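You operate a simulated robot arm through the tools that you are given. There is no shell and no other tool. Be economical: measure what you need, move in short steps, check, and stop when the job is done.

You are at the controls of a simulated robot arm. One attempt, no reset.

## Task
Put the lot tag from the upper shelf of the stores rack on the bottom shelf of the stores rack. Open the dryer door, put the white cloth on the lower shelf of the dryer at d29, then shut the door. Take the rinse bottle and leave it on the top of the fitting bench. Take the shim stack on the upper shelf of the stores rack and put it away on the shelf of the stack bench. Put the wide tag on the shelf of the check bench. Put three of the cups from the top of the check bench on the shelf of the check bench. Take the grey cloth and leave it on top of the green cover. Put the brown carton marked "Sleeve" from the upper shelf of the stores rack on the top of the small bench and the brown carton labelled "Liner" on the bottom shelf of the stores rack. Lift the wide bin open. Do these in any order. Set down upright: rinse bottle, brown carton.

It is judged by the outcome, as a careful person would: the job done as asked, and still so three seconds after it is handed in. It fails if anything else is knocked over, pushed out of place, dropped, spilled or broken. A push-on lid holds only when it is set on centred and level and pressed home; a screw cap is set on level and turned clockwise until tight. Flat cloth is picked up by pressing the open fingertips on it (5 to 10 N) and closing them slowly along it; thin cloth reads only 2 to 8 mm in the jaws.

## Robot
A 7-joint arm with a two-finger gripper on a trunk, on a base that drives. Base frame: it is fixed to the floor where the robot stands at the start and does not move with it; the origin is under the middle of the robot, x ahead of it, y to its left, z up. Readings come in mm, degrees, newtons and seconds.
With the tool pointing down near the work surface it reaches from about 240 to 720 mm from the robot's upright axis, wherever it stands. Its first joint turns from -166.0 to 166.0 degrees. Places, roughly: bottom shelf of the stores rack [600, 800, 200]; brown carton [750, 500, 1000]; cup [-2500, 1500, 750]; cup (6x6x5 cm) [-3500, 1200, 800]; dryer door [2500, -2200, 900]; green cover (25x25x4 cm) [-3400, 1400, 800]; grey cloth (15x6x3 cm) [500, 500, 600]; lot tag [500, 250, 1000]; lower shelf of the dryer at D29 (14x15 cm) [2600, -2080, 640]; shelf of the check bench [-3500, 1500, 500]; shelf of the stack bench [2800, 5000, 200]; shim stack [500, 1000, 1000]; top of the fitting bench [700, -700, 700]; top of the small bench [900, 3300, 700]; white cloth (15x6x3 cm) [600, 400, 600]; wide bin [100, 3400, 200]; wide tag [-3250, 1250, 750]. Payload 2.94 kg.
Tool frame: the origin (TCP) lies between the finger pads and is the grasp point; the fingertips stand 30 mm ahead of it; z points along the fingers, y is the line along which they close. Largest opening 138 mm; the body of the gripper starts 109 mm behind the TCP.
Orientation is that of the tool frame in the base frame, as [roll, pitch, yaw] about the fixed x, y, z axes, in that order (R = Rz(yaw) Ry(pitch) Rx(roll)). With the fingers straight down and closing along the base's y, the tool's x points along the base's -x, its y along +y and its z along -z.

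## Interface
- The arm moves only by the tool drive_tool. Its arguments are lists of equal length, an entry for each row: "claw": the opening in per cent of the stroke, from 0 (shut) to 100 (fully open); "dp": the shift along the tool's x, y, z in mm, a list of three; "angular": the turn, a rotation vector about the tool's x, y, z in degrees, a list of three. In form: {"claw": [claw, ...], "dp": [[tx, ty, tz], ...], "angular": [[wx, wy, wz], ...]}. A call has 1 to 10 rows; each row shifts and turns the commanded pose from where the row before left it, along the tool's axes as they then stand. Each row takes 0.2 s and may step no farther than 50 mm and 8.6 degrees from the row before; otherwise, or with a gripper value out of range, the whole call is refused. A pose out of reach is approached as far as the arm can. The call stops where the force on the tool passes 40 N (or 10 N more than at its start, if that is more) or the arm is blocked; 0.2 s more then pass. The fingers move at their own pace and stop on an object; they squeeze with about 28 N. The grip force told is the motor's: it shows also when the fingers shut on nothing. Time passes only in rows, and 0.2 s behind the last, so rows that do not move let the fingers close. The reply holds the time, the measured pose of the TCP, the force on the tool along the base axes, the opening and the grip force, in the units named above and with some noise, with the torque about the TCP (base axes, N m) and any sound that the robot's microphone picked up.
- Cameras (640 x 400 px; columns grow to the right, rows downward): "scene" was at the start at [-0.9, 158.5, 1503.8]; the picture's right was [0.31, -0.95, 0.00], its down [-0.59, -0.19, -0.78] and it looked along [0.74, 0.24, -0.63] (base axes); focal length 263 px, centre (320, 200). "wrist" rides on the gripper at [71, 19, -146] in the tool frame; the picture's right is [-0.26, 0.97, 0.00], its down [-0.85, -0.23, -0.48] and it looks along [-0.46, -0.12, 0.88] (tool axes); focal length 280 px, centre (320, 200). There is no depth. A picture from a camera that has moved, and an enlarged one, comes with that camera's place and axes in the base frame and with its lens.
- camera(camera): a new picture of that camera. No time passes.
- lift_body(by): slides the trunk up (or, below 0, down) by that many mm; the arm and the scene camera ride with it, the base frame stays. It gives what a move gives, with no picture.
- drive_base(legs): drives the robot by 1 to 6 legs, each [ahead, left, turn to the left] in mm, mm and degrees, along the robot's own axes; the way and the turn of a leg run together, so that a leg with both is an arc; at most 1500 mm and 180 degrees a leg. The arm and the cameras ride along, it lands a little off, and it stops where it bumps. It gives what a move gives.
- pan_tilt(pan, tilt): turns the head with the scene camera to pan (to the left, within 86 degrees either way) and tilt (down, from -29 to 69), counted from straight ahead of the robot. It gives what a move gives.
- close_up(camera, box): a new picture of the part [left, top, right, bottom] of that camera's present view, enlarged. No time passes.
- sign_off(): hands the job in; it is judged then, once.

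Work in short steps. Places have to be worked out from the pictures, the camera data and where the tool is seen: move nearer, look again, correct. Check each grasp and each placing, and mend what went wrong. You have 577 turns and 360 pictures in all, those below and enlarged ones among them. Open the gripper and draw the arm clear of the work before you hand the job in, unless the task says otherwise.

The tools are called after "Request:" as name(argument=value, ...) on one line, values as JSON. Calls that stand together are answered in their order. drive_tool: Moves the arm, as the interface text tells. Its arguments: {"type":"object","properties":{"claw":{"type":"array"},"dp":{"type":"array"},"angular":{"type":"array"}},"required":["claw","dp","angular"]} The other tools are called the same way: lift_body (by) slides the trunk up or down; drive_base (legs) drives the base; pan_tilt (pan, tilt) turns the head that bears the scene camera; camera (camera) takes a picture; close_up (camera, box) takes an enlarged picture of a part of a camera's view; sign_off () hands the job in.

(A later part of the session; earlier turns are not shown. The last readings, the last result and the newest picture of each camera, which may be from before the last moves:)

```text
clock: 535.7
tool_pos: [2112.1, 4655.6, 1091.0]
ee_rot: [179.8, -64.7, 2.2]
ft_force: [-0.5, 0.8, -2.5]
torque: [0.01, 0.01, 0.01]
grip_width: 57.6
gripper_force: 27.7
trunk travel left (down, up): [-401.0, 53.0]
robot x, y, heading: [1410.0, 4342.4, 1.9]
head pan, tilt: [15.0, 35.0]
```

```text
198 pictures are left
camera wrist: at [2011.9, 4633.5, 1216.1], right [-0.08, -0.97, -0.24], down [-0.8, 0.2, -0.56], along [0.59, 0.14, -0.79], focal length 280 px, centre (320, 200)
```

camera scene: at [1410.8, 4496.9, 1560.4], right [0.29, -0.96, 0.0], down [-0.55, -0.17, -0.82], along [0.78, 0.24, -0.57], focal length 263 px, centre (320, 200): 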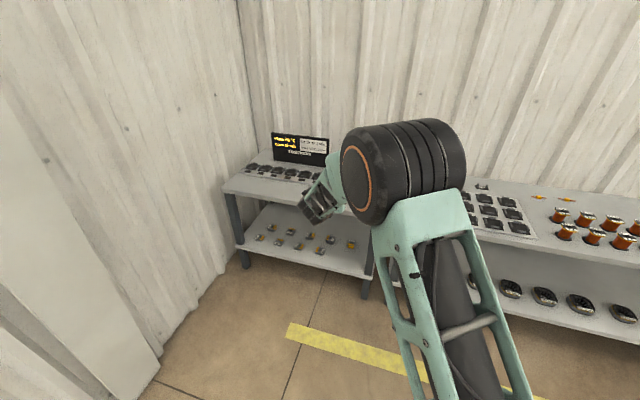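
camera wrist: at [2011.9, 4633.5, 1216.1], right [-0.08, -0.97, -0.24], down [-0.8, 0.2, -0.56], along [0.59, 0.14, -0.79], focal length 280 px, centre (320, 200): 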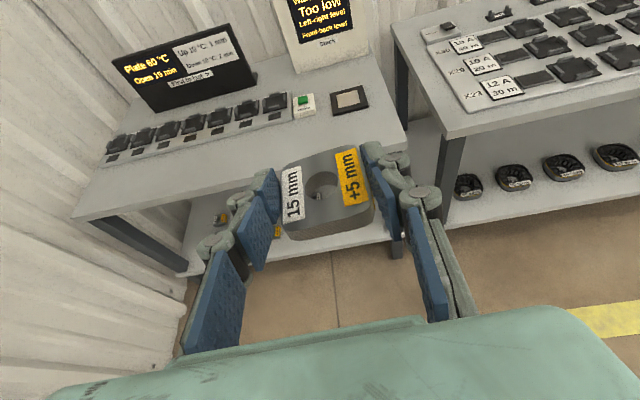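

Bench 1: front x≈2480, y 4510–5400. Shift left 250, lower the trunk and arm to look at its lower shelf.

Request:
drive_base(legs=[[0, 250, -2]])

Request:
lift_body(by=-395)

Request:
drive_tool(claw=[0, 0, 0, 0, 0, 0, 0], dp=[[-41, 0, 19], [-41, 0, 19], [-41, 0, 19], [-41, 0, 19], [-41, 0, 19], [-41, 0, 19], [0, 0, 0]], angular=[[0, 0, 0], [0, 0, 0], [0, 0, 0], [0, 0, 0], [0, 0, 0], [0, 0, 0], [0, 0, 0]])

Request:
camera(camera="wrist")

Request:
camera(camera="scene")

```text
clock: 538.5
tool_pos: [2118.2, 4885.5, 1090.6]
ee_rot: [179.8, -64.7, 0.1]
ft_force: [0.9, 0.9, -3.1]
torque: [0.0, 0.04, -0.04]
grip_width: 57.5
gripper_force: 27.7
trunk travel left (down, up): [-401.0, 53.0]
robot x, y, heading: [1408.0, 4598.8, 0.1]
head pan, tilt: [15.0, 35.0]
```

```text
clock: 542.3
tool_pos: [2118.8, 4885.6, 694.7]
ee_rot: [179.7, -64.7, 0.3]
ft_force: [-0.3, 0.5, -3.0]
torque: [0.0, 0.06, 0.0]
grip_width: 57.5
gripper_force: 27.7
trunk travel left (down, up): [-6.0, 448.0]
robot x, y, heading: [1412.4, 4600.1, -0.1]
head pan, tilt: [15.0, 35.0]
```

```text
clock: 543.9
tool_pos: [2114.7, 4886.1, 427.5]
ee_rot: [179.7, -64.7, 0.2]
ft_force: [-1.0, -0.9, -3.6]
torque: [0.03, 0.02, 0.01]
grip_width: 57.4
gripper_force: 27.5
trunk travel left (down, up): [-6.0, 448.0]
robot x, y, heading: [1405.0, 4595.3, -0.1]
head pan, tilt: [15.0, 35.0]
```

```text
197 pictures are left
camera wrist: at [2013.8, 4866.7, 552.7], right [-0.11, -0.97, -0.24], down [-0.79, 0.23, -0.56], along [0.6, 0.12, -0.79], focal length 280 px, centre (320, 200)
```

wrist: 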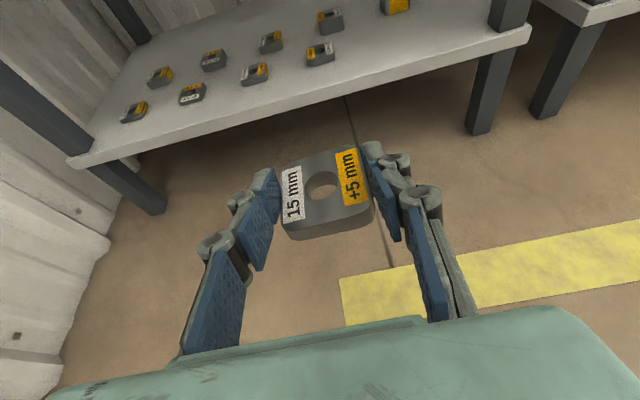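

```text
196 pictures are left
camera scene: at [1411.6, 4750.2, 1165.4], right [0.26, -0.97, 0.0], down [-0.55, -0.15, -0.82], along [0.79, 0.21, -0.57], focal length 263 px, centre (320, 200)
```

scene: 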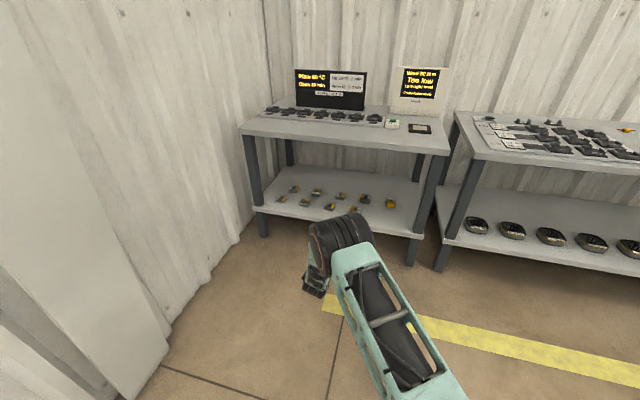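

Request:
close_up(camera="wrist", box=[80, 0, 540, 170])

Request:
close_up(camera="scene", box=[230, 60, 460, 230])

```text
1.39 times, centred on (310, 85) of wrist
camera zoom: at [2013.8, 4866.7, 552.7], right [-0.11, -0.97, -0.24], down [-0.79, 0.23, -0.56], along [0.6, 0.12, -0.79], focal length 390 px, centre (334, 360)
```

zoom: 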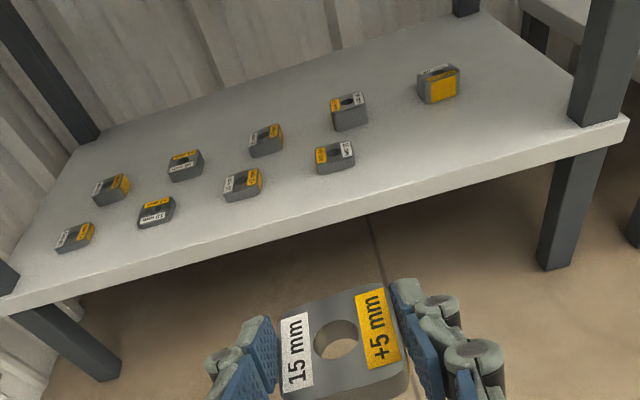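

```text
2.35 times, centred on (345, 145) of scene
camera zoom: at [1411.6, 4750.2, 1165.4], right [0.26, -0.97, 0.0], down [-0.55, -0.15, -0.82], along [0.79, 0.21, -0.57], focal length 620 px, centre (261, 329)
```

zoom: 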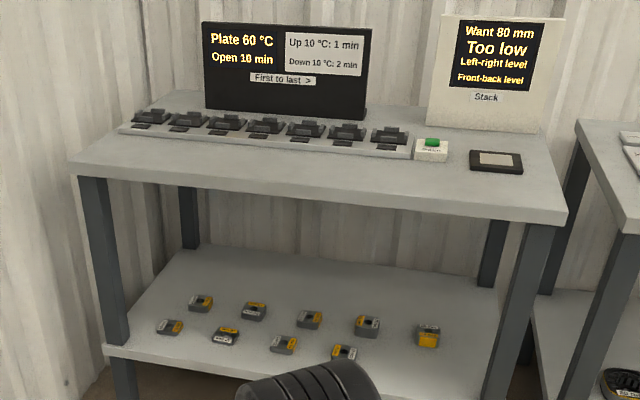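

The shelf has two rows of stacks, with a free spot at the front-right (~(2620,4692)). Shift right 194, forward 290, lower 110 mm.

Request:
drive_base(legs=[[0, -194, 0], [280, 0, 0]])

Request:
drive_tool(claw=[0, 0, 0, 0], dp=[[-41, 0, 19], [-41, 0, 19], [-18, 0, 8.5], [0, 0, 0]], angular=[[0, 0, 0], [0, 0, 0], [0, 0, 0], [0, 0, 0]])

Request:
camera(camera="wrist")

Request:
camera(camera="scene")

```text
clock: 547.8
tool_pos: [2391.4, 4695.7, 428.1]
ee_rot: [179.7, -64.6, 0.3]
ft_force: [0.4, -0.3, -3.8]
torque: [0.03, 0.08, -0.04]
grip_width: 57.5
gripper_force: 28.2
trunk travel left (down, up): [-6.0, 448.0]
robot x, y, heading: [1687.2, 4404.2, 0.4]
head pan, tilt: [15.0, 35.0]
```

```text
clock: 548.8
tool_pos: [2391.4, 4695.3, 315.4]
ee_rot: [179.9, -64.7, 0.2]
ft_force: [0.7, -0.1, -3.4]
torque: [0.01, 0.01, 0.01]
grip_width: 57.5
gripper_force: 27.8
trunk travel left (down, up): [-6.0, 448.0]
robot x, y, heading: [1682.1, 4403.2, 0.0]
head pan, tilt: [15.0, 35.0]
```

```text
193 pictures are left
camera wrist: at [2289.3, 4674.9, 441.6], right [-0.11, -0.97, -0.24], down [-0.79, 0.23, -0.56], along [0.6, 0.13, -0.79], focal length 280 px, centre (320, 200)
```

wrist: 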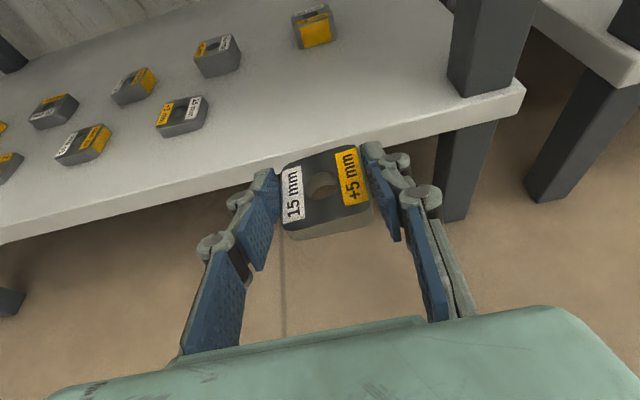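

```text
192 pictures are left
camera scene: at [1689.4, 4557.7, 1165.4], right [0.26, -0.97, 0.0], down [-0.55, -0.15, -0.82], along [0.79, 0.21, -0.57], focal length 263 px, centre (320, 200)
```

scene: 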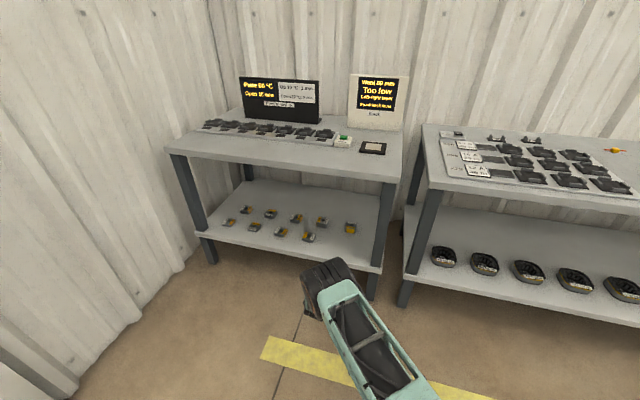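

Shelf z≈240; the free slot in line with the front row is (2624,4700). Drive 222 forward and lower to contact.

Request:
drive_base(legs=[[220, 2, 0]])

Request:
drive_tool(claw=[0, 0, 0, 0, 0, 0, 0, 0], dp=[[-16, 0, 7.5], [-16, 0, 7.5], [-4.5, 0, 2.1], [-2.7, 0, 1.3], [-2.7, 0, 1.3], [-2.7, 0, 1.3], [-2.7, 0, 1.3], [-2.7, 0, 1.3]], angular=[[0, 0, 0], [0, 0, 0], [0, 0, 0], [0, 0, 0], [0, 0, 0], [0, 0, 0], [0, 0, 0], [0, 0, 0]])

Request:
camera(camera="wrist")

```text
clock: 550.5
tool_pos: [2608.3, 4701.9, 316.5]
ee_rot: [179.8, -64.8, 0.7]
ft_force: [-0.1, 0.2, -2.8]
torque: [0.0, 0.08, 0.0]
grip_width: 57.5
gripper_force: 27.9
trunk travel left (down, up): [-6.0, 448.0]
robot x, y, heading: [1909.4, 4406.4, 0.6]
head pan, tilt: [15.0, 35.0]
```

```text
clock: 552.2
tool_pos: [2613.2, 4704.0, 273.5]
ee_rot: [-179.9, -65.9, 0.4]
ft_force: [-0.8, -1.3, 12.2]
torque: [-0.08, 0.3, -0.06]
grip_width: 57.7
gripper_force: 28.3
trunk travel left (down, up): [-6.0, 448.0]
robot x, y, heading: [1906.0, 4405.5, 0.5]
head pan, tilt: [15.0, 35.0]
stopped in row 8: the force on the tool passed its limit at 44 N (the readings are from after the stop); the commanded pose is now the measured one
```

```text
191 pictures are left
camera wrist: at [2509.4, 4683.6, 396.2], right [-0.1, -0.97, -0.24], down [-0.78, 0.22, -0.58], along [0.61, 0.13, -0.78], focal length 280 px, centre (320, 200)
```

wrist: 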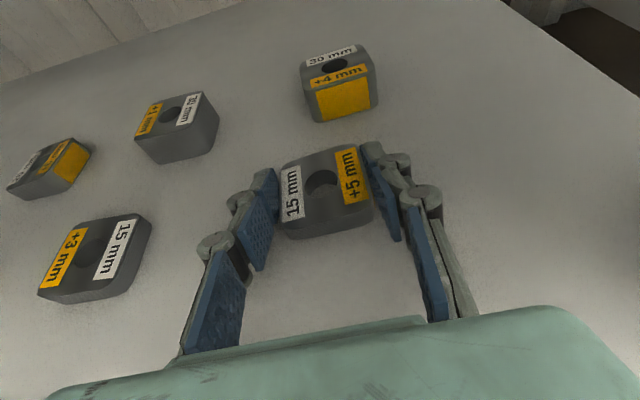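

Stack rests on the shelf. Release and back out.

Request:
drive_tool(claw=[0, 50, 56, 56], dp=[[1.5, 0, -0.7], [0, 0, 0], [0, 0, 0], [5, 0, -2]], angular=[[0, 0, 0], [0, 0, 0], [0, 0, 0], [0, 0, 0]])

Request:
drive_base(legs=[[-250, 0, 0]])

Request:
camera(camera="wrist")

```text
clock: 553.2
tool_pos: [2608.3, 4703.6, 272.3]
ee_rot: [179.7, -65.0, 0.9]
ft_force: [0.0, -0.2, 0.3]
torque: [0.01, -0.01, -0.02]
grip_width: 77.5
gripper_force: 0.1
trunk travel left (down, up): [-6.0, 448.0]
robot x, y, heading: [1909.8, 4405.9, 0.5]
head pan, tilt: [15.0, 35.0]
```

```text
clock: 555.0
tool_pos: [2357.9, 4701.6, 275.8]
ee_rot: [180.0, -65.3, 0.7]
ft_force: [0.5, -0.5, -0.3]
torque: [0.03, 0.0, 0.02]
grip_width: 77.3
gripper_force: 0.0
trunk travel left (down, up): [-6.0, 448.0]
robot x, y, heading: [1653.5, 4405.3, 0.8]
head pan, tilt: [15.0, 35.0]
```

```text
190 pictures are left
camera wrist: at [2255.4, 4681.2, 399.8], right [-0.1, -0.97, -0.24], down [-0.79, 0.22, -0.57], along [0.61, 0.13, -0.78], focal length 280 px, centre (320, 200)
```

wrist: 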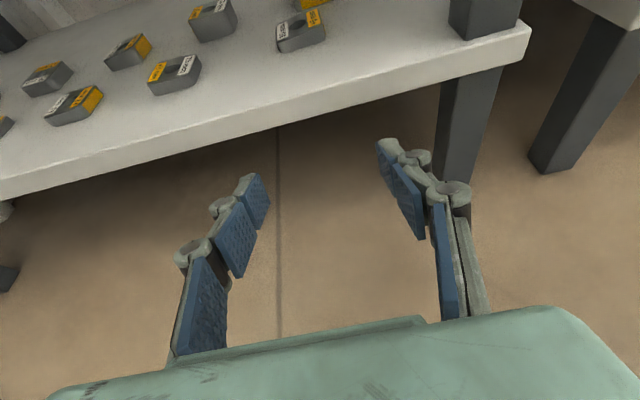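

Shim stack is placed. Return to the rack for the grey cloth.

Request:
drive_base(legs=[[-120, -1100, -0.5], [0, -1110, 0], [-1100, 0, 0], [-1050, 0, 0]])

Request:
lift_body(by=60)

Request:
drive_tool(claw=[66, 66, 66, 66, 66, 66, 66, 66, 66, 66], dp=[[41, 0, -19], [41, 0, -19], [41, 0, -19], [41, 0, -19], [41, 0, -19], [41, 0, -19], [41, 0, -19], [41, 0, -19], [20, 0, -9], [0, 0, 0]], angular=[[0, 0, 0], [0, 0, 0], [0, 0, 0], [0, 0, 0], [0, 0, 0], [0, 0, 0], [-5, -1, 2.5], [-5, -1, 2.5], [-5, -1, 2.5], [-5, 0, 2.5]])

```text
clock: 584.9
tool_pos: [148.6, 2428.2, 275.4]
ee_rot: [179.9, -65.5, 1.2]
ft_force: [-0.4, 0.3, -0.7]
torque: [-0.05, -0.01, 0.04]
grip_width: 77.4
gripper_force: 0.2
trunk travel left (down, up): [-6.0, 448.0]
robot x, y, heading: [-550.3, 2122.6, 1.1]
head pan, tilt: [15.0, 35.0]
```

```text
clock: 585.9
tool_pos: [149.5, 2426.3, 335.8]
ee_rot: [179.9, -65.4, 1.0]
ft_force: [0.6, 0.1, -0.9]
torque: [0.03, -0.01, -0.04]
grip_width: 77.4
gripper_force: 0.1
trunk travel left (down, up): [-66.0, 388.0]
robot x, y, heading: [-555.5, 2120.2, 1.0]
head pan, tilt: [15.0, 35.0]
```

```text
clock: 588.1
tool_pos: [148.2, 2426.8, 719.5]
ee_rot: [179.9, -62.4, -21.2]
ft_force: [-0.2, 1.1, 0.4]
torque: [0.0, -0.01, 0.01]
grip_width: 91.2
gripper_force: 0.0
trunk travel left (down, up): [-66.0, 388.0]
robot x, y, heading: [-550.9, 2124.7, 1.1]
head pan, tilt: [15.0, 35.0]
```

Drive to the rack front with heading -50°.

Request:
drive_base(legs=[[0, -1310, 0], [0, 0, -50]])

Request:
camera(camera="wrist")

```text
clock: 602.2
tool_pos: [153.1, 448.5, 719.7]
ee_rot: [-180.0, -62.4, -71.2]
ft_force: [-0.1, -0.8, -0.2]
torque: [0.0, -0.05, 0.01]
grip_width: 91.0
gripper_force: 0.0
trunk travel left (down, up): [-66.0, 388.0]
robot x, y, heading: [-531.4, 791.0, -48.7]
head pan, tilt: [15.0, 35.0]
```

```text
189 pictures are left
camera wrist: at [104.1, 533.2, 848.7], right [-0.95, -0.2, -0.23], down [-0.04, 0.85, -0.53], along [0.3, -0.5, -0.81], focal length 280 px, centre (320, 200)
```

wrist: 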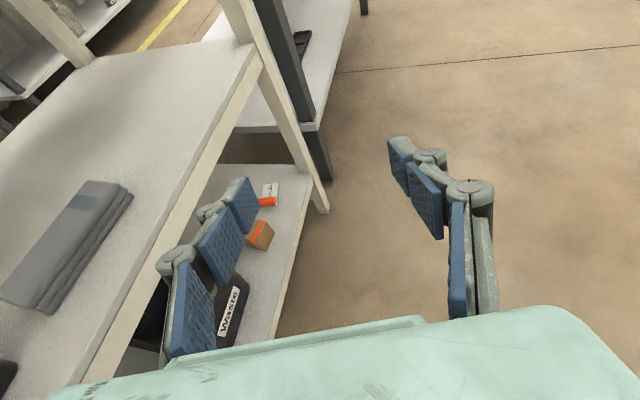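

Grey bundle: x 406–460, y 410–545. Turn yaw to -84°, lower slightly and move in +x 240.

Request:
drive_tool(claw=[68, 68, 68], dp=[[0, 0, 0], [0, 0, 0], [0, 0, 0]], angular=[[-5.6, 0, 3], [-5.6, 0, 3], [0, 0, 0]])

Request:
lift_body(by=-15)

Request:
drive_base(legs=[[149, 188, 0]])

Request:
camera(camera="wrist")

Request:
camera(camera="scene")

```text
clock: 603.0
tool_pos: [154.0, 448.6, 719.2]
ee_rot: [-179.8, -62.4, -84.3]
ft_force: [-0.4, -0.8, -0.1]
torque: [0.0, -0.03, -0.02]
grip_width: 93.8
gripper_force: 0.1
trunk travel left (down, up): [-66.0, 388.0]
robot x, y, heading: [-532.7, 788.1, -48.8]
head pan, tilt: [15.0, 35.0]
```

```text
clock: 603.6
tool_pos: [154.3, 448.4, 704.1]
ee_rot: [-179.8, -62.3, -84.2]
ft_force: [0.7, 0.1, 0.5]
torque: [0.0, 0.02, 0.01]
grip_width: 93.8
gripper_force: 0.1
trunk travel left (down, up): [-51.0, 403.0]
robot x, y, heading: [-531.0, 790.5, -48.8]
head pan, tilt: [15.0, 35.0]
```

```text
clock: 605.9
tool_pos: [389.1, 458.6, 705.3]
ee_rot: [-179.7, -62.3, -84.4]
ft_force: [0.0, -0.6, -0.6]
torque: [-0.02, 0.03, -0.03]
grip_width: 93.8
gripper_force: 0.2
trunk travel left (down, up): [-51.0, 403.0]
robot x, y, heading: [-293.9, 798.6, -49.0]
head pan, tilt: [15.0, 35.0]
```

```text
188 pictures are left
camera wrist: at [359.8, 551.6, 833.8], right [-0.97, 0.02, -0.23], down [0.15, 0.83, -0.53], along [0.18, -0.55, -0.81], focal length 280 px, centre (320, 200)
```

wrist: 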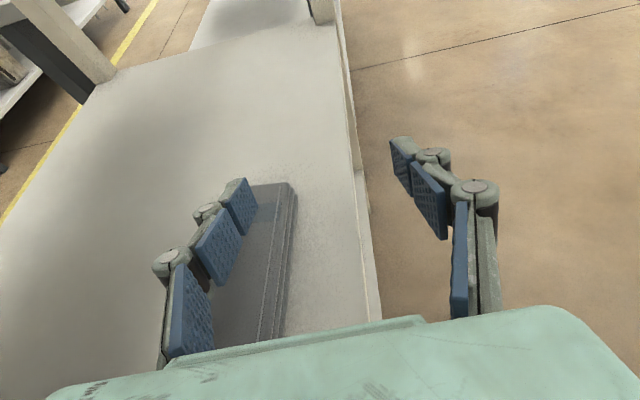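

```text
187 pictures are left
camera scene: at [-175.1, 899.0, 1210.4], right [-0.56, -0.83, 0.0], down [-0.47, 0.32, -0.82], along [0.68, -0.46, -0.57], focal length 263 px, centre (320, 200)
```

scene: 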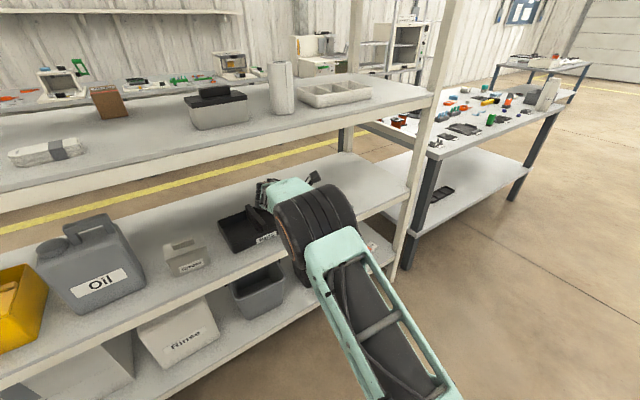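

Grey front face at x≈428, centre ≈458. Move the arm +69 mm in x and view.

Request:
drive_tool(claw=[75, 75, 75], dp=[[0, -35, 0], [0, -34, 0], [0, 0, 0]], angular=[[0, 0, 0], [0, 0, 0], [0, 0, 0]])

Request:
camera(camera="wrist")

```text
clock: 606.7
tool_pos: [457.6, 465.1, 703.6]
ee_rot: [179.8, -62.3, -84.0]
ft_force: [0.7, -0.2, -0.3]
torque: [-0.01, -0.04, 0.01]
grip_width: 103.3
gripper_force: 0.0
trunk travel left (down, up): [-51.0, 403.0]
robot x, y, heading: [-296.1, 805.0, -49.2]
head pan, tilt: [15.0, 35.0]
```

```text
186 pictures are left
camera wrist: at [429.0, 558.0, 833.5], right [-0.97, 0.02, -0.23], down [0.15, 0.84, -0.53], along [0.18, -0.55, -0.82], focal length 280 px, centre (320, 200)
```

wrist: 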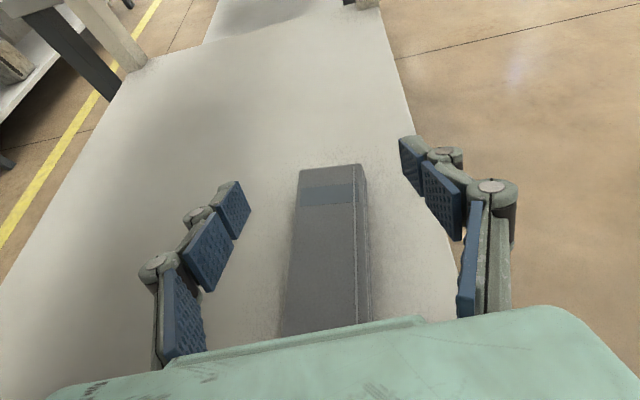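

Centred. Descend to z≈661 and close.

Request:
drive_tool(claw=[75, 75, 75, 60, 40, 20, 0, 0, 0], dp=[[-18, 0, 9.5], [-14, 0, 7.4], [-4, 0, 2], [0, 0, 0], [0, 0, 0], [0, 0, 0], [0, 0, 0], [0, 0, 0], [0, 0, 0]], angular=[[0, 0, 0], [0, 0, 0], [0, 0, 0], [0, 0, 0], [0, 0, 0], [0, 0, 0], [0, 0, 0], [0, 0, 0], [0, 0, 0]])

Request:
camera(camera="wrist")

```text
clock: 608.7
tool_pos: [458.0, 465.2, 664.9]
ee_rot: [-179.6, -62.4, -84.5]
ft_force: [0.2, 0.1, 1.0]
torque: [-0.01, 0.0, -0.11]
grip_width: 61.3
gripper_force: 28.0
trunk travel left (down, up): [-51.0, 403.0]
robot x, y, heading: [-293.1, 803.1, -49.2]
head pan, tilt: [15.0, 35.0]
```

```text
185 pictures are left
camera wrist: at [427.9, 558.5, 793.9], right [-0.97, 0.02, -0.24], down [0.15, 0.83, -0.53], along [0.18, -0.55, -0.81], focal length 280 px, centre (320, 200)
```

wrist: 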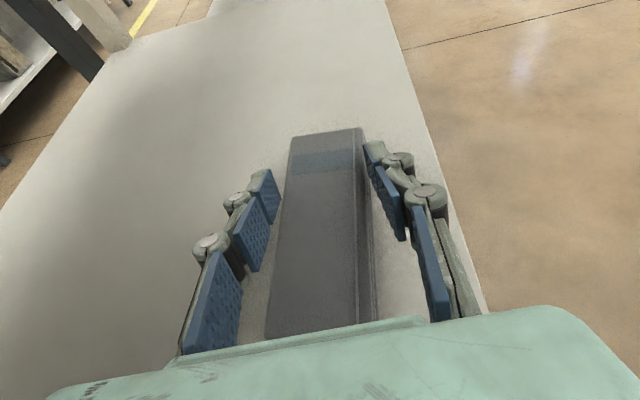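

Gripped (61 mm). Lift and draw out in -x.

Request:
drive_tool(claw=[0, 0, 0], dp=[[18, 0, -9.5], [18, 0, -9.5], [0, 0, 0]], angular=[[0, 0, 0], [0, 0, 0], [0, 0, 0]])

Request:
drive_base(legs=[[-200, -228, 0]])

Request:
lift_body(by=250)

Request:
camera(camera="wrist")

```text
clock: 609.5
tool_pos: [457.9, 464.8, 705.5]
ee_rot: [-179.9, -62.4, -84.4]
ft_force: [-0.3, 0.7, 0.1]
torque: [-0.04, 0.03, -0.01]
grip_width: 61.0
gripper_force: 27.5
trunk travel left (down, up): [-51.0, 403.0]
robot x, y, heading: [-297.2, 805.0, -49.2]
head pan, tilt: [15.0, 35.0]
```

```text
clock: 612.1
tool_pos: [158.1, 468.6, 706.0]
ee_rot: [-179.8, -62.3, -84.1]
ft_force: [0.7, 0.4, 0.5]
torque: [-0.01, -0.03, 0.05]
grip_width: 60.7
gripper_force: 28.2
trunk travel left (down, up): [-51.0, 403.0]
robot x, y, heading: [-598.2, 803.2, -48.6]
head pan, tilt: [15.0, 35.0]
```

```text
clock: 614.7
tool_pos: [157.9, 468.7, 956.1]
ee_rot: [-179.8, -62.4, -84.0]
ft_force: [-0.4, -0.1, 0.4]
torque: [-0.03, 0.01, 0.01]
grip_width: 60.4
gripper_force: 28.5
trunk travel left (down, up): [-301.0, 153.0]
robot x, y, heading: [-600.4, 803.4, -48.9]
head pan, tilt: [15.0, 35.0]
```

```text
184 pictures are left
camera wrist: at [128.0, 562.7, 1084.9], right [-0.97, 0.02, -0.23], down [0.14, 0.84, -0.53], along [0.19, -0.55, -0.81], focal length 280 px, centre (320, 200)
```

wrist: 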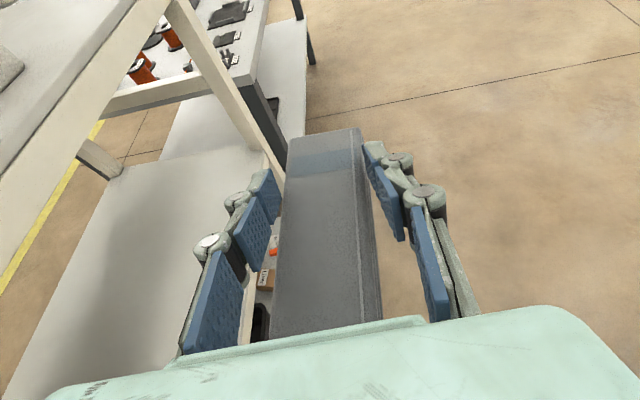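

Cloth secure. Back off a little, turn to face -x, and look toward the check bench.

Request:
drive_base(legs=[[-200, 0, 0], [0, 0, -131]])

Request:
pan_tilt(pan=0, tilt=20)

Request:
camera(camera="scene")

```text
clock: 621.7
tool_pos: [-1475.9, 604.8, 956.2]
ee_rot: [-179.8, -62.5, 144.7]
ft_force: [0.1, 0.8, -0.1]
torque: [0.02, -0.02, 0.01]
grip_width: 59.4
gripper_force: 27.4
trunk travel left (down, up): [-301.0, 153.0]
robot x, y, heading: [-730.0, 953.6, 179.9]
head pan, tilt: [15.0, 35.0]
```

```text
clock: 622.5
tool_pos: [-1476.6, 605.3, 955.8]
ee_rot: [-179.7, -62.3, 144.6]
ft_force: [-0.1, -0.4, 0.3]
torque: [-0.02, -0.02, -0.06]
grip_width: 59.5
gripper_force: 28.0
trunk travel left (down, up): [-301.0, 153.0]
robot x, y, heading: [-724.8, 952.2, 180.0]
head pan, tilt: [0.0, 20.0]
```

```text
183 pictures are left
camera scene: at [-743.5, 814.0, 1484.2], right [0.0, 1.0, 0.0], down [0.34, 0.0, -0.94], along [-0.94, 0.0, -0.34], focal length 263 px, centre (320, 200)
```

scene: 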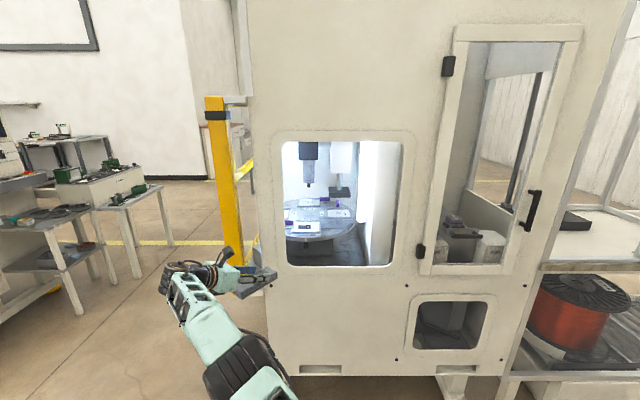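

A large machine stands in the way (front x≈-1860, y 500–1600); the check bench is beyond. I go round its left side: strafe to y≈200 and look.

Request:
drive_base(legs=[[0, 730, 0]])

Request:
camera(camera="scene")

```text
clock: 629.2
tool_pos: [-1482.5, -111.2, 955.5]
ee_rot: [-179.8, -62.4, 144.2]
ft_force: [0.1, -0.3, -0.6]
torque: [-0.05, -0.01, 0.01]
grip_width: 59.2
gripper_force: 27.8
trunk travel left (down, up): [-301.0, 153.0]
robot x, y, heading: [-730.1, 231.4, 179.5]
head pan, tilt: [0.0, 20.0]
```

```text
182 pictures are left
camera scene: at [-748.5, 91.7, 1484.3], right [0.01, 1.0, 0.0], down [0.34, 0.0, -0.94], along [-0.94, 0.01, -0.34], focal length 263 px, centre (320, 200)
```

scene: 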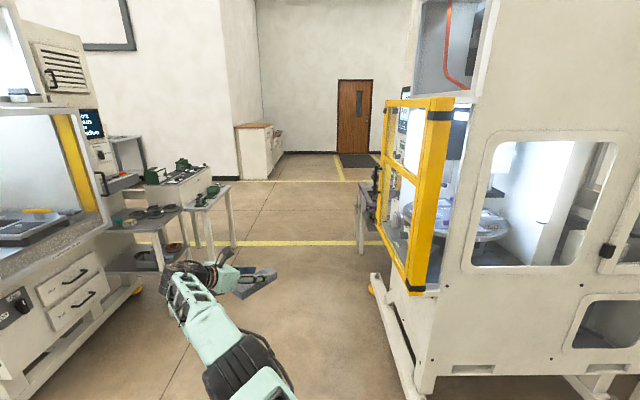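

The corridor is wide. Drive ahead along y≈0 to x≈-2300 and look to the right for the check bench.

Request:
drive_base(legs=[[800, 230, 0], [800, 0, 0]])

Request:
pan_tilt(pan=-45, tilt=22)

Request:
camera(camera="scene")

Request:
pan_tilt(pan=0, tilt=22)

Request:
camera(camera="scene")

```text
clock: 637.6
tool_pos: [-3102.9, -317.8, 956.1]
ee_rot: [-179.8, -62.4, 144.2]
ft_force: [0.0, 0.1, 0.0]
torque: [0.0, -0.01, 0.01]
grip_width: 59.7
gripper_force: 28.2
trunk travel left (down, up): [-301.0, 153.0]
robot x, y, heading: [-2350.9, 25.3, 179.6]
head pan, tilt: [0.0, 20.0]
```

```text
clock: 638.8
tool_pos: [-3103.2, -318.9, 955.4]
ee_rot: [-179.8, -62.4, 144.3]
ft_force: [0.3, -0.3, 0.1]
torque: [-0.04, -0.01, -0.01]
grip_width: 59.3
gripper_force: 27.3
trunk travel left (down, up): [-301.0, 153.0]
robot x, y, heading: [-2351.7, 23.1, 179.1]
head pan, tilt: [-45.0, 22.0]
```

```text
181 pictures are left
camera scene: at [-2340.2, -49.6, 1481.0], right [0.71, 0.7, 0.0], down [0.26, -0.27, -0.93], along [-0.65, 0.66, -0.37], focal length 263 px, centre (320, 200)
```

scene: 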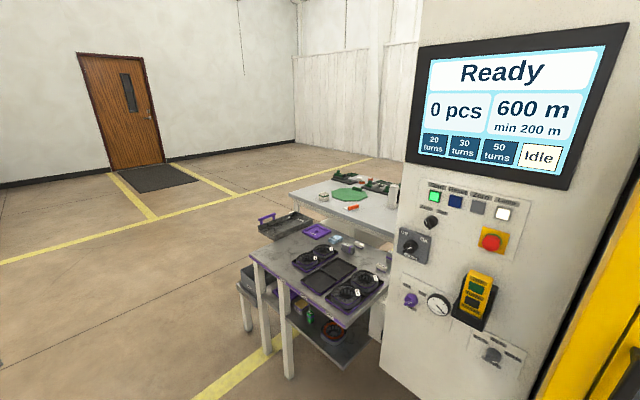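

```text
clock: 639.9
tool_pos: [-3102.0, -318.5, 956.3]
ee_rot: [-179.8, -62.4, 144.2]
ft_force: [0.1, -0.5, -1.1]
torque: [-0.01, 0.01, -0.03]
grip_width: 59.2
gripper_force: 27.6
trunk travel left (down, up): [-301.0, 153.0]
robot x, y, heading: [-2351.9, 23.1, 179.6]
head pan, tilt: [0.0, 22.0]
```

```text
180 pictures are left
camera scene: at [-2367.9, -114.9, 1481.0], right [0.01, 1.0, 0.0], down [0.37, 0.0, -0.93], along [-0.93, 0.01, -0.37], focal length 263 px, centre (320, 200)
```

scene: 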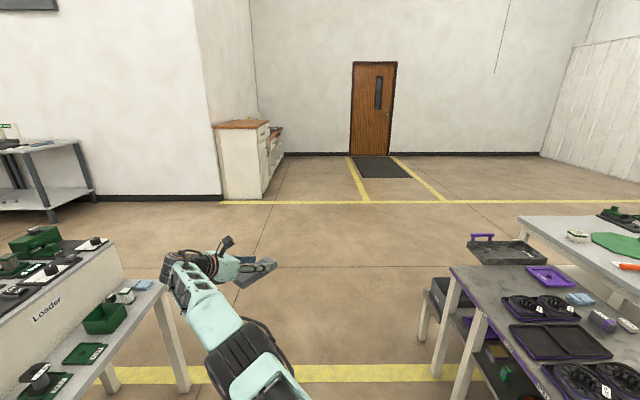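

The check bench with the green octagonal cover lies beyond a purple-labelled bench: x≈-3880…-3100, y≥1185. I'll approach it from its -x side: continue to x≈-4850, then turn to face +x.

Request:
drive_base(legs=[[1250, 0, 0], [1250, 0, 0]])

Request:
pan_tilt(pan=-60, tilt=22)

Request:
camera(camera="scene")

```text
clock: 652.1
tool_pos: [-5590.8, -396.2, 955.5]
ee_rot: [-179.8, -62.4, 146.4]
ft_force: [0.4, 0.0, -1.1]
torque: [0.0, -0.01, -0.03]
grip_width: 59.1
gripper_force: 28.0
trunk travel left (down, up): [-301.0, 153.0]
robot x, y, heading: [-4851.2, -23.1, -178.2]
head pan, tilt: [0.0, 22.0]
```

```text
clock: 653.4
tool_pos: [-5590.0, -397.5, 956.1]
ee_rot: [-179.8, -62.3, 146.6]
ft_force: [1.1, 0.4, 0.3]
torque: [-0.02, 0.0, -0.02]
grip_width: 58.8
gripper_force: 28.1
trunk travel left (down, up): [-301.0, 153.0]
robot x, y, heading: [-4853.1, -27.6, -178.1]
head pan, tilt: [-60.0, 22.0]
```

```text
179 pictures are left
camera scene: at [-4820.8, -82.4, 1481.0], right [0.85, 0.53, 0.0], down [0.2, -0.32, -0.93], along [-0.49, 0.79, -0.37], focal length 263 px, centre (320, 200)
```

scene: 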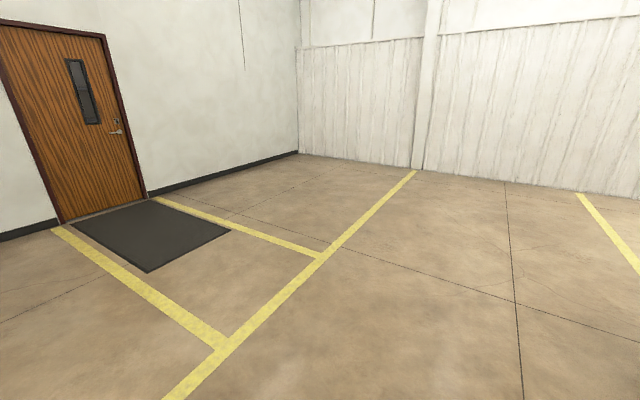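

Open floor here. Strafe to y≈1100 and turn to face the bench.

Request:
drive_base(legs=[[0, -1130, 0], [0, 0, 178]])

Request:
pan_tilt(pan=0, tilt=30)

Request:
camera(camera="scene")

Request:
camera(camera="wrist")

```text
clock: 671.1
tool_pos: [-4122.0, 1474.0, 956.4]
ee_rot: [-179.8, -62.3, -35.0]
ft_force: [0.0, 0.3, -1.0]
torque: [0.04, 0.0, -0.02]
grip_width: 59.0
gripper_force: 28.2
trunk travel left (down, up): [-301.0, 153.0]
robot x, y, heading: [-4866.5, 1125.6, 0.2]
head pan, tilt: [-60.0, 22.0]
```

```text
clock: 672.4
tool_pos: [-4122.9, 1473.4, 955.6]
ee_rot: [-179.8, -62.5, -35.0]
ft_force: [1.0, -0.4, -0.2]
torque: [0.01, 0.02, 0.0]
grip_width: 58.9
gripper_force: 27.7
trunk travel left (down, up): [-301.0, 153.0]
robot x, y, heading: [-4867.3, 1122.2, -0.0]
head pan, tilt: [0.0, 30.0]
```

```text
178 pictures are left
camera scene: at [-4862.0, 1253.4, 1468.2], right [0.0, -1.0, 0.0], down [-0.5, 0.0, -0.87], along [0.87, 0.0, -0.5], focal length 263 px, centre (320, 200)
```

scene: 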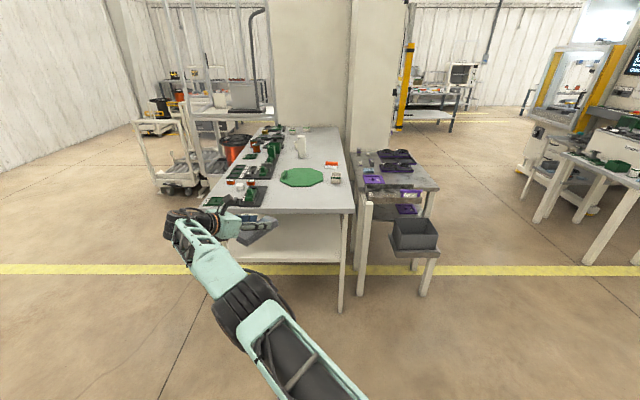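

```text
177 pictures are left
camera wrist: at [-4213.0, 1511.8, 1085.1], right [-0.65, -0.72, -0.23], down [-0.54, 0.66, -0.53], along [0.54, -0.22, -0.81], focal length 280 px, centre (320, 200)
```

wrist: 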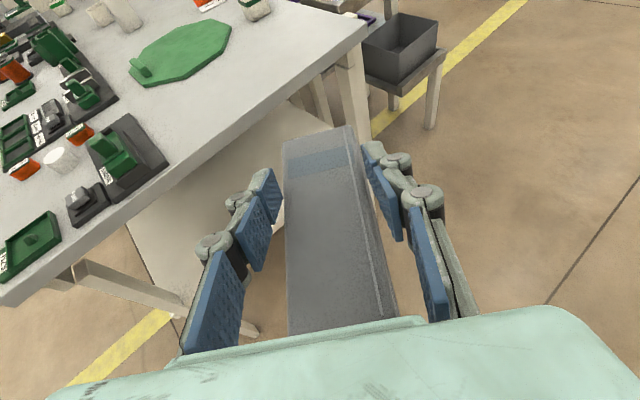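

Facing the check bench. Zoom in on its top and shelf.

Request:
close_up(camera="scene", box=[190, 110, 380, 230])

Request:
close_up(camera="wrist", box=[0, 0, 380, 240])

```text
3.33 times, centred on (285, 170) of scene
camera zoom: at [-4862.0, 1253.4, 1468.2], right [0.0, -1.0, 0.0], down [-0.5, 0.0, -0.87], along [0.87, 0.0, -0.5], focal length 878 px, centre (437, 300)
```

zoom: 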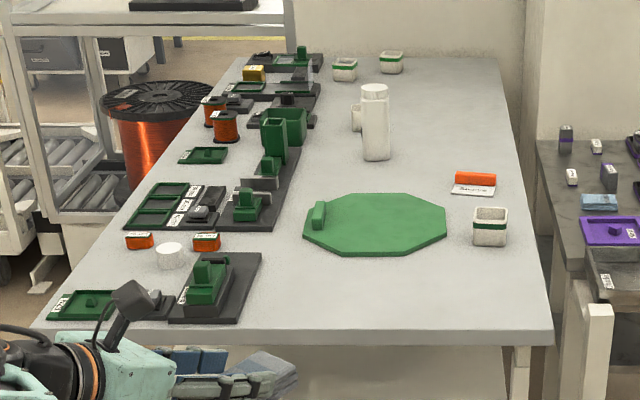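

```text
1.67 times, centred on (190, 120) of wrist
camera zoom: at [-4213.0, 1511.8, 1085.1], right [-0.65, -0.72, -0.23], down [-0.54, 0.66, -0.53], along [0.54, -0.22, -0.81], focal length 467 px, centre (537, 333)
```

zoom: 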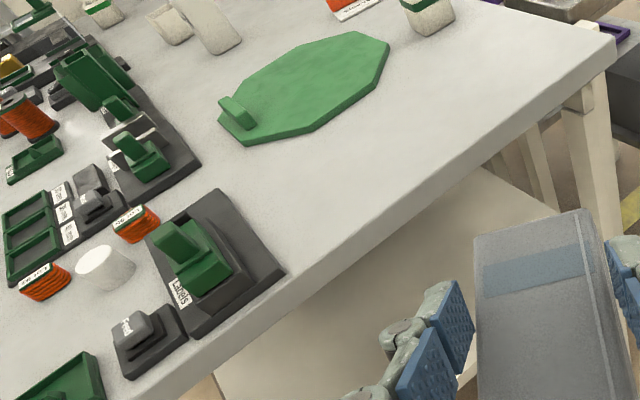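

Found: three square cups with green bands (A≈(-3409,1156), B≈(-2328,1520), C≈(-2241,1387)), wide tag (orange/white) near A, and the green cover at ≈(-3409,1360). First lay the grey cloth on the cover: straighten yaw and approach.

Request:
drive_tool(claw=[0, 0, 0, 0, 0, 0], dp=[[0, 0, 0], [0, 0, 0], [0, 0, 0], [0, 0, 0], [0, 0, 0], [0, 0, 0]], angular=[[6.2, 0, -3.25], [6.2, 0, -3.25], [6.2, 0, -3.25], [6.2, 0, -3.25], [6.2, 0, -3.25], [0, 0, 0]])

Request:
drive_base(legs=[[400, -120, 0]])

Request:
camera(camera="wrist")

```text
clock: 673.8
tool_pos: [-4122.7, 1473.9, 955.1]
ee_rot: [-179.8, -62.4, -0.1]
ft_force: [0.1, -0.4, -0.2]
torque: [0.0, 0.03, -0.01]
grip_width: 58.9
gripper_force: 28.0
trunk travel left (down, up): [-301.0, 153.0]
robot x, y, heading: [-4868.6, 1123.1, 0.4]
head pan, tilt: [0.0, 30.0]
```

```text
clock: 676.4
tool_pos: [-3720.4, 1359.0, 956.0]
ee_rot: [-179.8, -62.5, 0.2]
ft_force: [0.0, 0.2, 0.4]
torque: [0.0, 0.0, -0.02]
grip_width: 59.1
gripper_force: 28.0
trunk travel left (down, up): [-301.0, 153.0]
robot x, y, heading: [-4465.5, 1004.4, 0.3]
head pan, tilt: [0.0, 30.0]
```

```text
174 pictures are left
camera wrist: at [-3816.6, 1340.1, 1085.0], right [-0.12, -0.97, -0.23], down [-0.82, 0.23, -0.53], along [0.57, 0.13, -0.81], focal length 280 px, centre (320, 200)
```

wrist: 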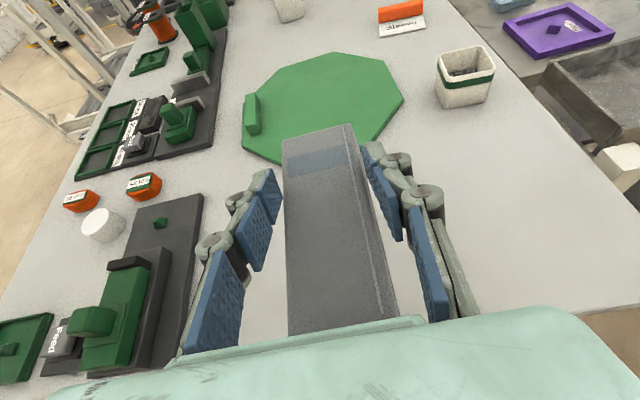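

Cover centre ≈(-3428,1357). Lower the trunk 85, advance 305, and descend to contact.

Request:
lift_body(by=-85)

Request:
drive_base(legs=[[305, -8, 0]])

Request:
camera(camera="wrist")

```text
clock: 677.6
tool_pos: [-3718.8, 1360.8, 871.0]
ee_rot: [-179.9, -62.4, 0.2]
ft_force: [-0.4, -0.6, -0.6]
torque: [-0.01, 0.03, 0.01]
grip_width: 59.0
gripper_force: 27.9
trunk travel left (down, up): [-216.0, 238.0]
robot x, y, heading: [-4465.2, 1005.1, 0.5]
head pan, tilt: [0.0, 30.0]
```

```text
clock: 679.7
tool_pos: [-3419.6, 1361.0, 871.3]
ee_rot: [-179.8, -62.4, 0.7]
ft_force: [0.4, -0.1, -0.3]
torque: [-0.03, 0.01, 0.01]
grip_width: 58.9
gripper_force: 28.0
trunk travel left (down, up): [-216.0, 238.0]
robot x, y, heading: [-4163.1, 999.3, 0.9]
head pan, tilt: [0.0, 30.0]
```

```text
173 pictures are left
camera wrist: at [-3515.7, 1340.3, 1000.1], right [-0.11, -0.97, -0.23], down [-0.82, 0.22, -0.53], along [0.57, 0.13, -0.81], focal length 280 px, centre (320, 200)
```

wrist: 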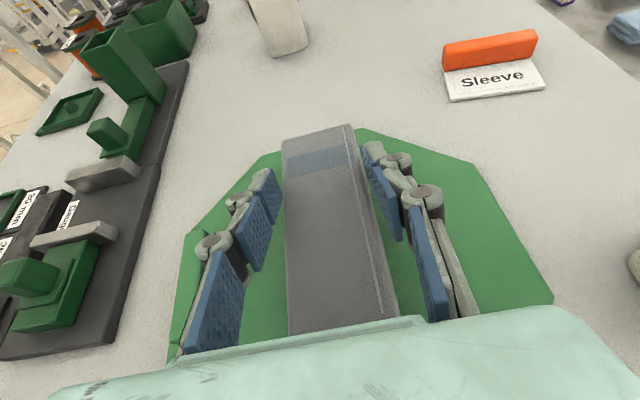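

Centred over the cover. Descend gently.

Request:
drive_tool(claw=[0, 0, 0, 0, 0, 0, 0, 0, 0], dp=[[4.6, 0, 8.9], [-17.7, 0, 9.3], [-13.3, 0, 7], [-3.5, 0, 1.9], [-2.7, 0, 1.4], [-2.7, 0, 1.4], [-2.7, 0, 1.4], [-2.7, 0, 1.4], [-2.7, 0, 1.4]], angular=[[0, 0, 0], [0, 0, 0], [0, 0, 0], [0, 0, 0], [0, 0, 0], [0, 0, 0], [0, 0, 0], [0, 0, 0], [0, 0, 0]])

```text
clock: 680.6
tool_pos: [-3404.6, 1361.2, 852.7]
ee_rot: [-179.1, -64.2, -0.3]
ft_force: [4.5, 2.2, 13.9]
torque: [0.05, -0.17, -0.1]
grip_width: 59.0
gripper_force: 27.4
trunk travel left (down, up): [-216.0, 238.0]
robot x, y, heading: [-4165.9, 999.3, 1.1]
head pan, tilt: [0.0, 30.0]
stopped in row 4: the force on the tool passed its limit at 42 N (the readings are from after the stop); the commanded pose is now the measured one
```

Contact earlier than expected (z≈853). Look before releasing.

Request:
camera(camera="wrist")

Request:
close_up(camera="scene", box=[160, 150, 400, 300])

```text
172 pictures are left
camera wrist: at [-3504.1, 1340.2, 979.5], right [-0.1, -0.96, -0.24], down [-0.8, 0.23, -0.55], along [0.59, 0.14, -0.8], focal length 280 px, centre (320, 200)
```

wrist: 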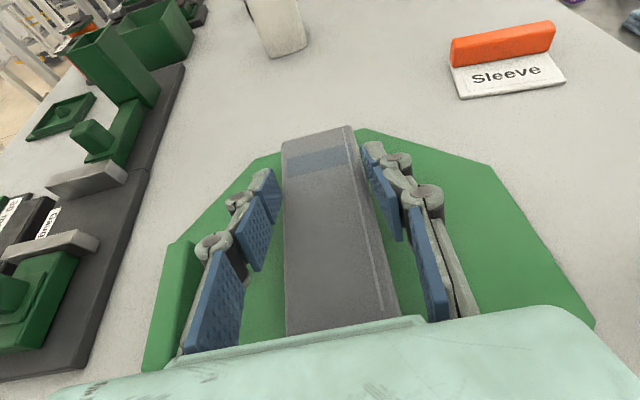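

```text
2.67 times, centred on (280, 225) of scene
camera zoom: at [-4157.5, 1132.8, 1383.2], right [0.02, -1.0, 0.0], down [-0.5, -0.01, -0.87], along [0.87, 0.01, -0.5], focal length 702 px, centre (427, 133)
```

zoom: 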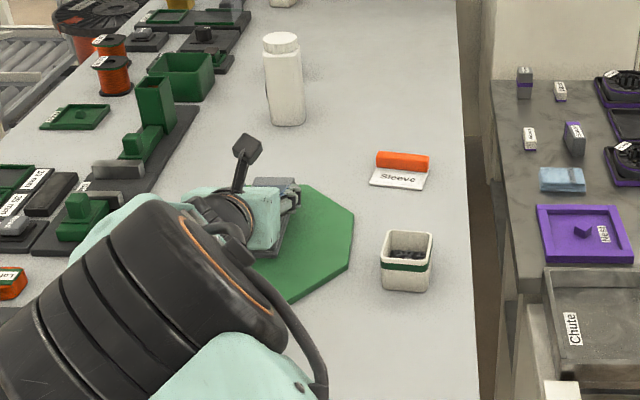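

The contact torque indicates the cloth's front part touching the cover. Ease up and open; the cloth settles by at most a few mm.

Request:
drive_tool(claw=[0, 25, 50, 55], dp=[[0, 0, 0], [0, 0, 0], [0, 0, 0], [0, 0, 0]], angular=[[0, 0, 0], [0, 0, 0], [0, 0, 0], [0, 0, 0]])

Request:
camera(camera="wrist")

```text
clock: 681.6
tool_pos: [-3405.8, 1361.9, 846.0]
ee_rot: [-179.4, -63.5, 0.2]
ft_force: [0.1, 0.1, -0.1]
torque: [0.0, 0.02, -0.01]
grip_width: 76.0
gripper_force: 0.0
trunk travel left (down, up): [-216.0, 238.0]
robot x, y, heading: [-4161.6, 1001.2, 0.9]
head pan, tilt: [0.0, 30.0]
```

```text
170 pictures are left
camera wrist: at [-3504.4, 1340.2, 973.2], right [-0.11, -0.97, -0.24], down [-0.81, 0.22, -0.55], along [0.58, 0.14, -0.8], focal length 280 px, centre (320, 200)
```

wrist: 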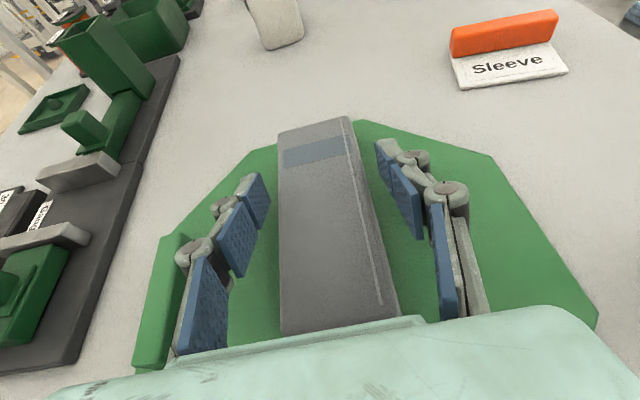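

Cloth lies on the cover. Raise 8 mm and back away.

Request:
drive_tool(claw=[55, 55], dp=[[7, 0, -4], [0, 0, 0]], angular=[[0, 0, 0], [0, 0, 0]])

Request:
drive_base(legs=[[-320, 0, -0.9]])

Request:
camera(camera="wrist")

Request:
camera(camera="scene")

```text
clock: 682.2
tool_pos: [-3403.9, 1361.8, 854.5]
ee_rot: [-179.5, -63.6, 0.0]
ft_force: [-0.2, -0.4, -0.1]
torque: [-0.02, 0.02, -0.01]
grip_width: 76.1
gripper_force: 0.1
trunk travel left (down, up): [-216.0, 238.0]
robot x, y, heading: [-4161.4, 1004.0, 1.1]
head pan, tilt: [0.0, 30.0]
```

```text
clock: 684.4
tool_pos: [-3722.6, 1350.1, 853.7]
ee_rot: [-179.4, -63.7, -0.6]
ft_force: [0.1, 0.1, -0.6]
torque: [-0.02, 0.03, -0.02]
grip_width: 75.9
gripper_force: 0.1
trunk travel left (down, up): [-216.0, 238.0]
robot x, y, heading: [-4486.0, 1000.0, 0.1]
head pan, tilt: [0.0, 30.0]
```

```text
169 pictures are left
camera wrist: at [-3821.9, 1329.4, 981.7], right [-0.12, -0.96, -0.24], down [-0.8, 0.23, -0.55], along [0.58, 0.13, -0.8], focal length 280 px, centre (320, 200)
```

wrist: 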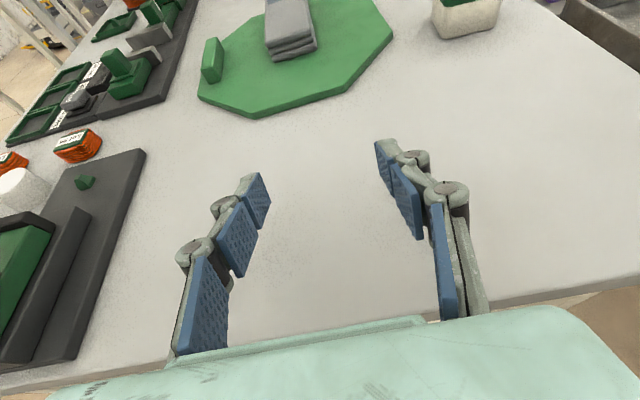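

```text
168 pictures are left
camera scene: at [-4476.8, 1130.5, 1383.2], right [0.0, -1.0, 0.0], down [-0.5, 0.0, -0.87], along [0.87, 0.0, -0.5], focal length 263 px, centre (320, 200)
```

scene: 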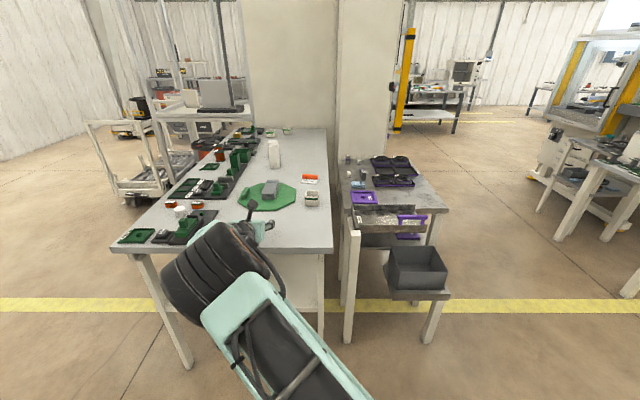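

Cloth is well on the cover. Next cup A at ≈(-3409,1156), which holds small parts, so keep it level. Align the hand with it.

Request:
drive_base(legs=[[0, -192, 0], [130, 0, 0]])

Request:
camera(camera="wrist")

Request:
camera(camera="scene")

```text
clock: 687.5
tool_pos: [-3595.1, 1157.9, 854.6]
ee_rot: [-179.5, -63.6, -0.8]
ft_force: [0.6, 0.7, 0.6]
torque: [0.0, -0.01, -0.01]
grip_width: 75.7
gripper_force: 0.0
trunk travel left (down, up): [-216.0, 238.0]
robot x, y, heading: [-4358.3, 807.8, 0.0]
head pan, tilt: [0.0, 30.0]
```

```text
167 pictures are left
camera wrist: at [-3694.2, 1138.7, 981.8], right [-0.12, -0.96, -0.24], down [-0.8, 0.24, -0.55], along [0.58, 0.13, -0.8], focal length 280 px, centre (320, 200)
```

wrist: 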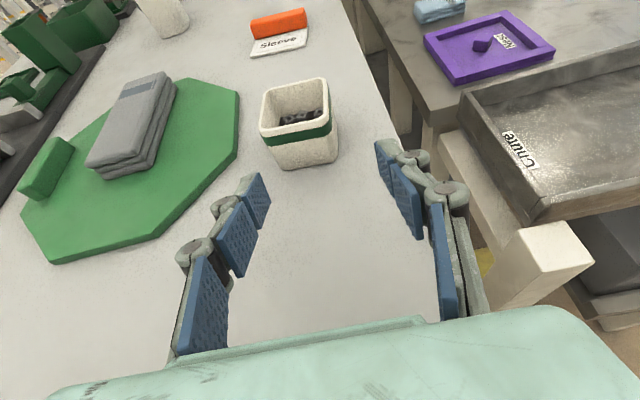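

```text
166 pictures are left
camera scene: at [-4349.8, 941.7, 1383.2], right [0.0, -1.0, 0.0], down [-0.5, 0.0, -0.87], along [0.87, 0.0, -0.5], focal length 263 px, centre (320, 200)
```

scene: 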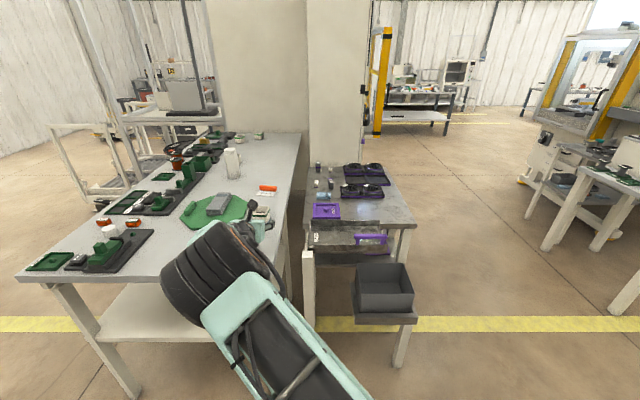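

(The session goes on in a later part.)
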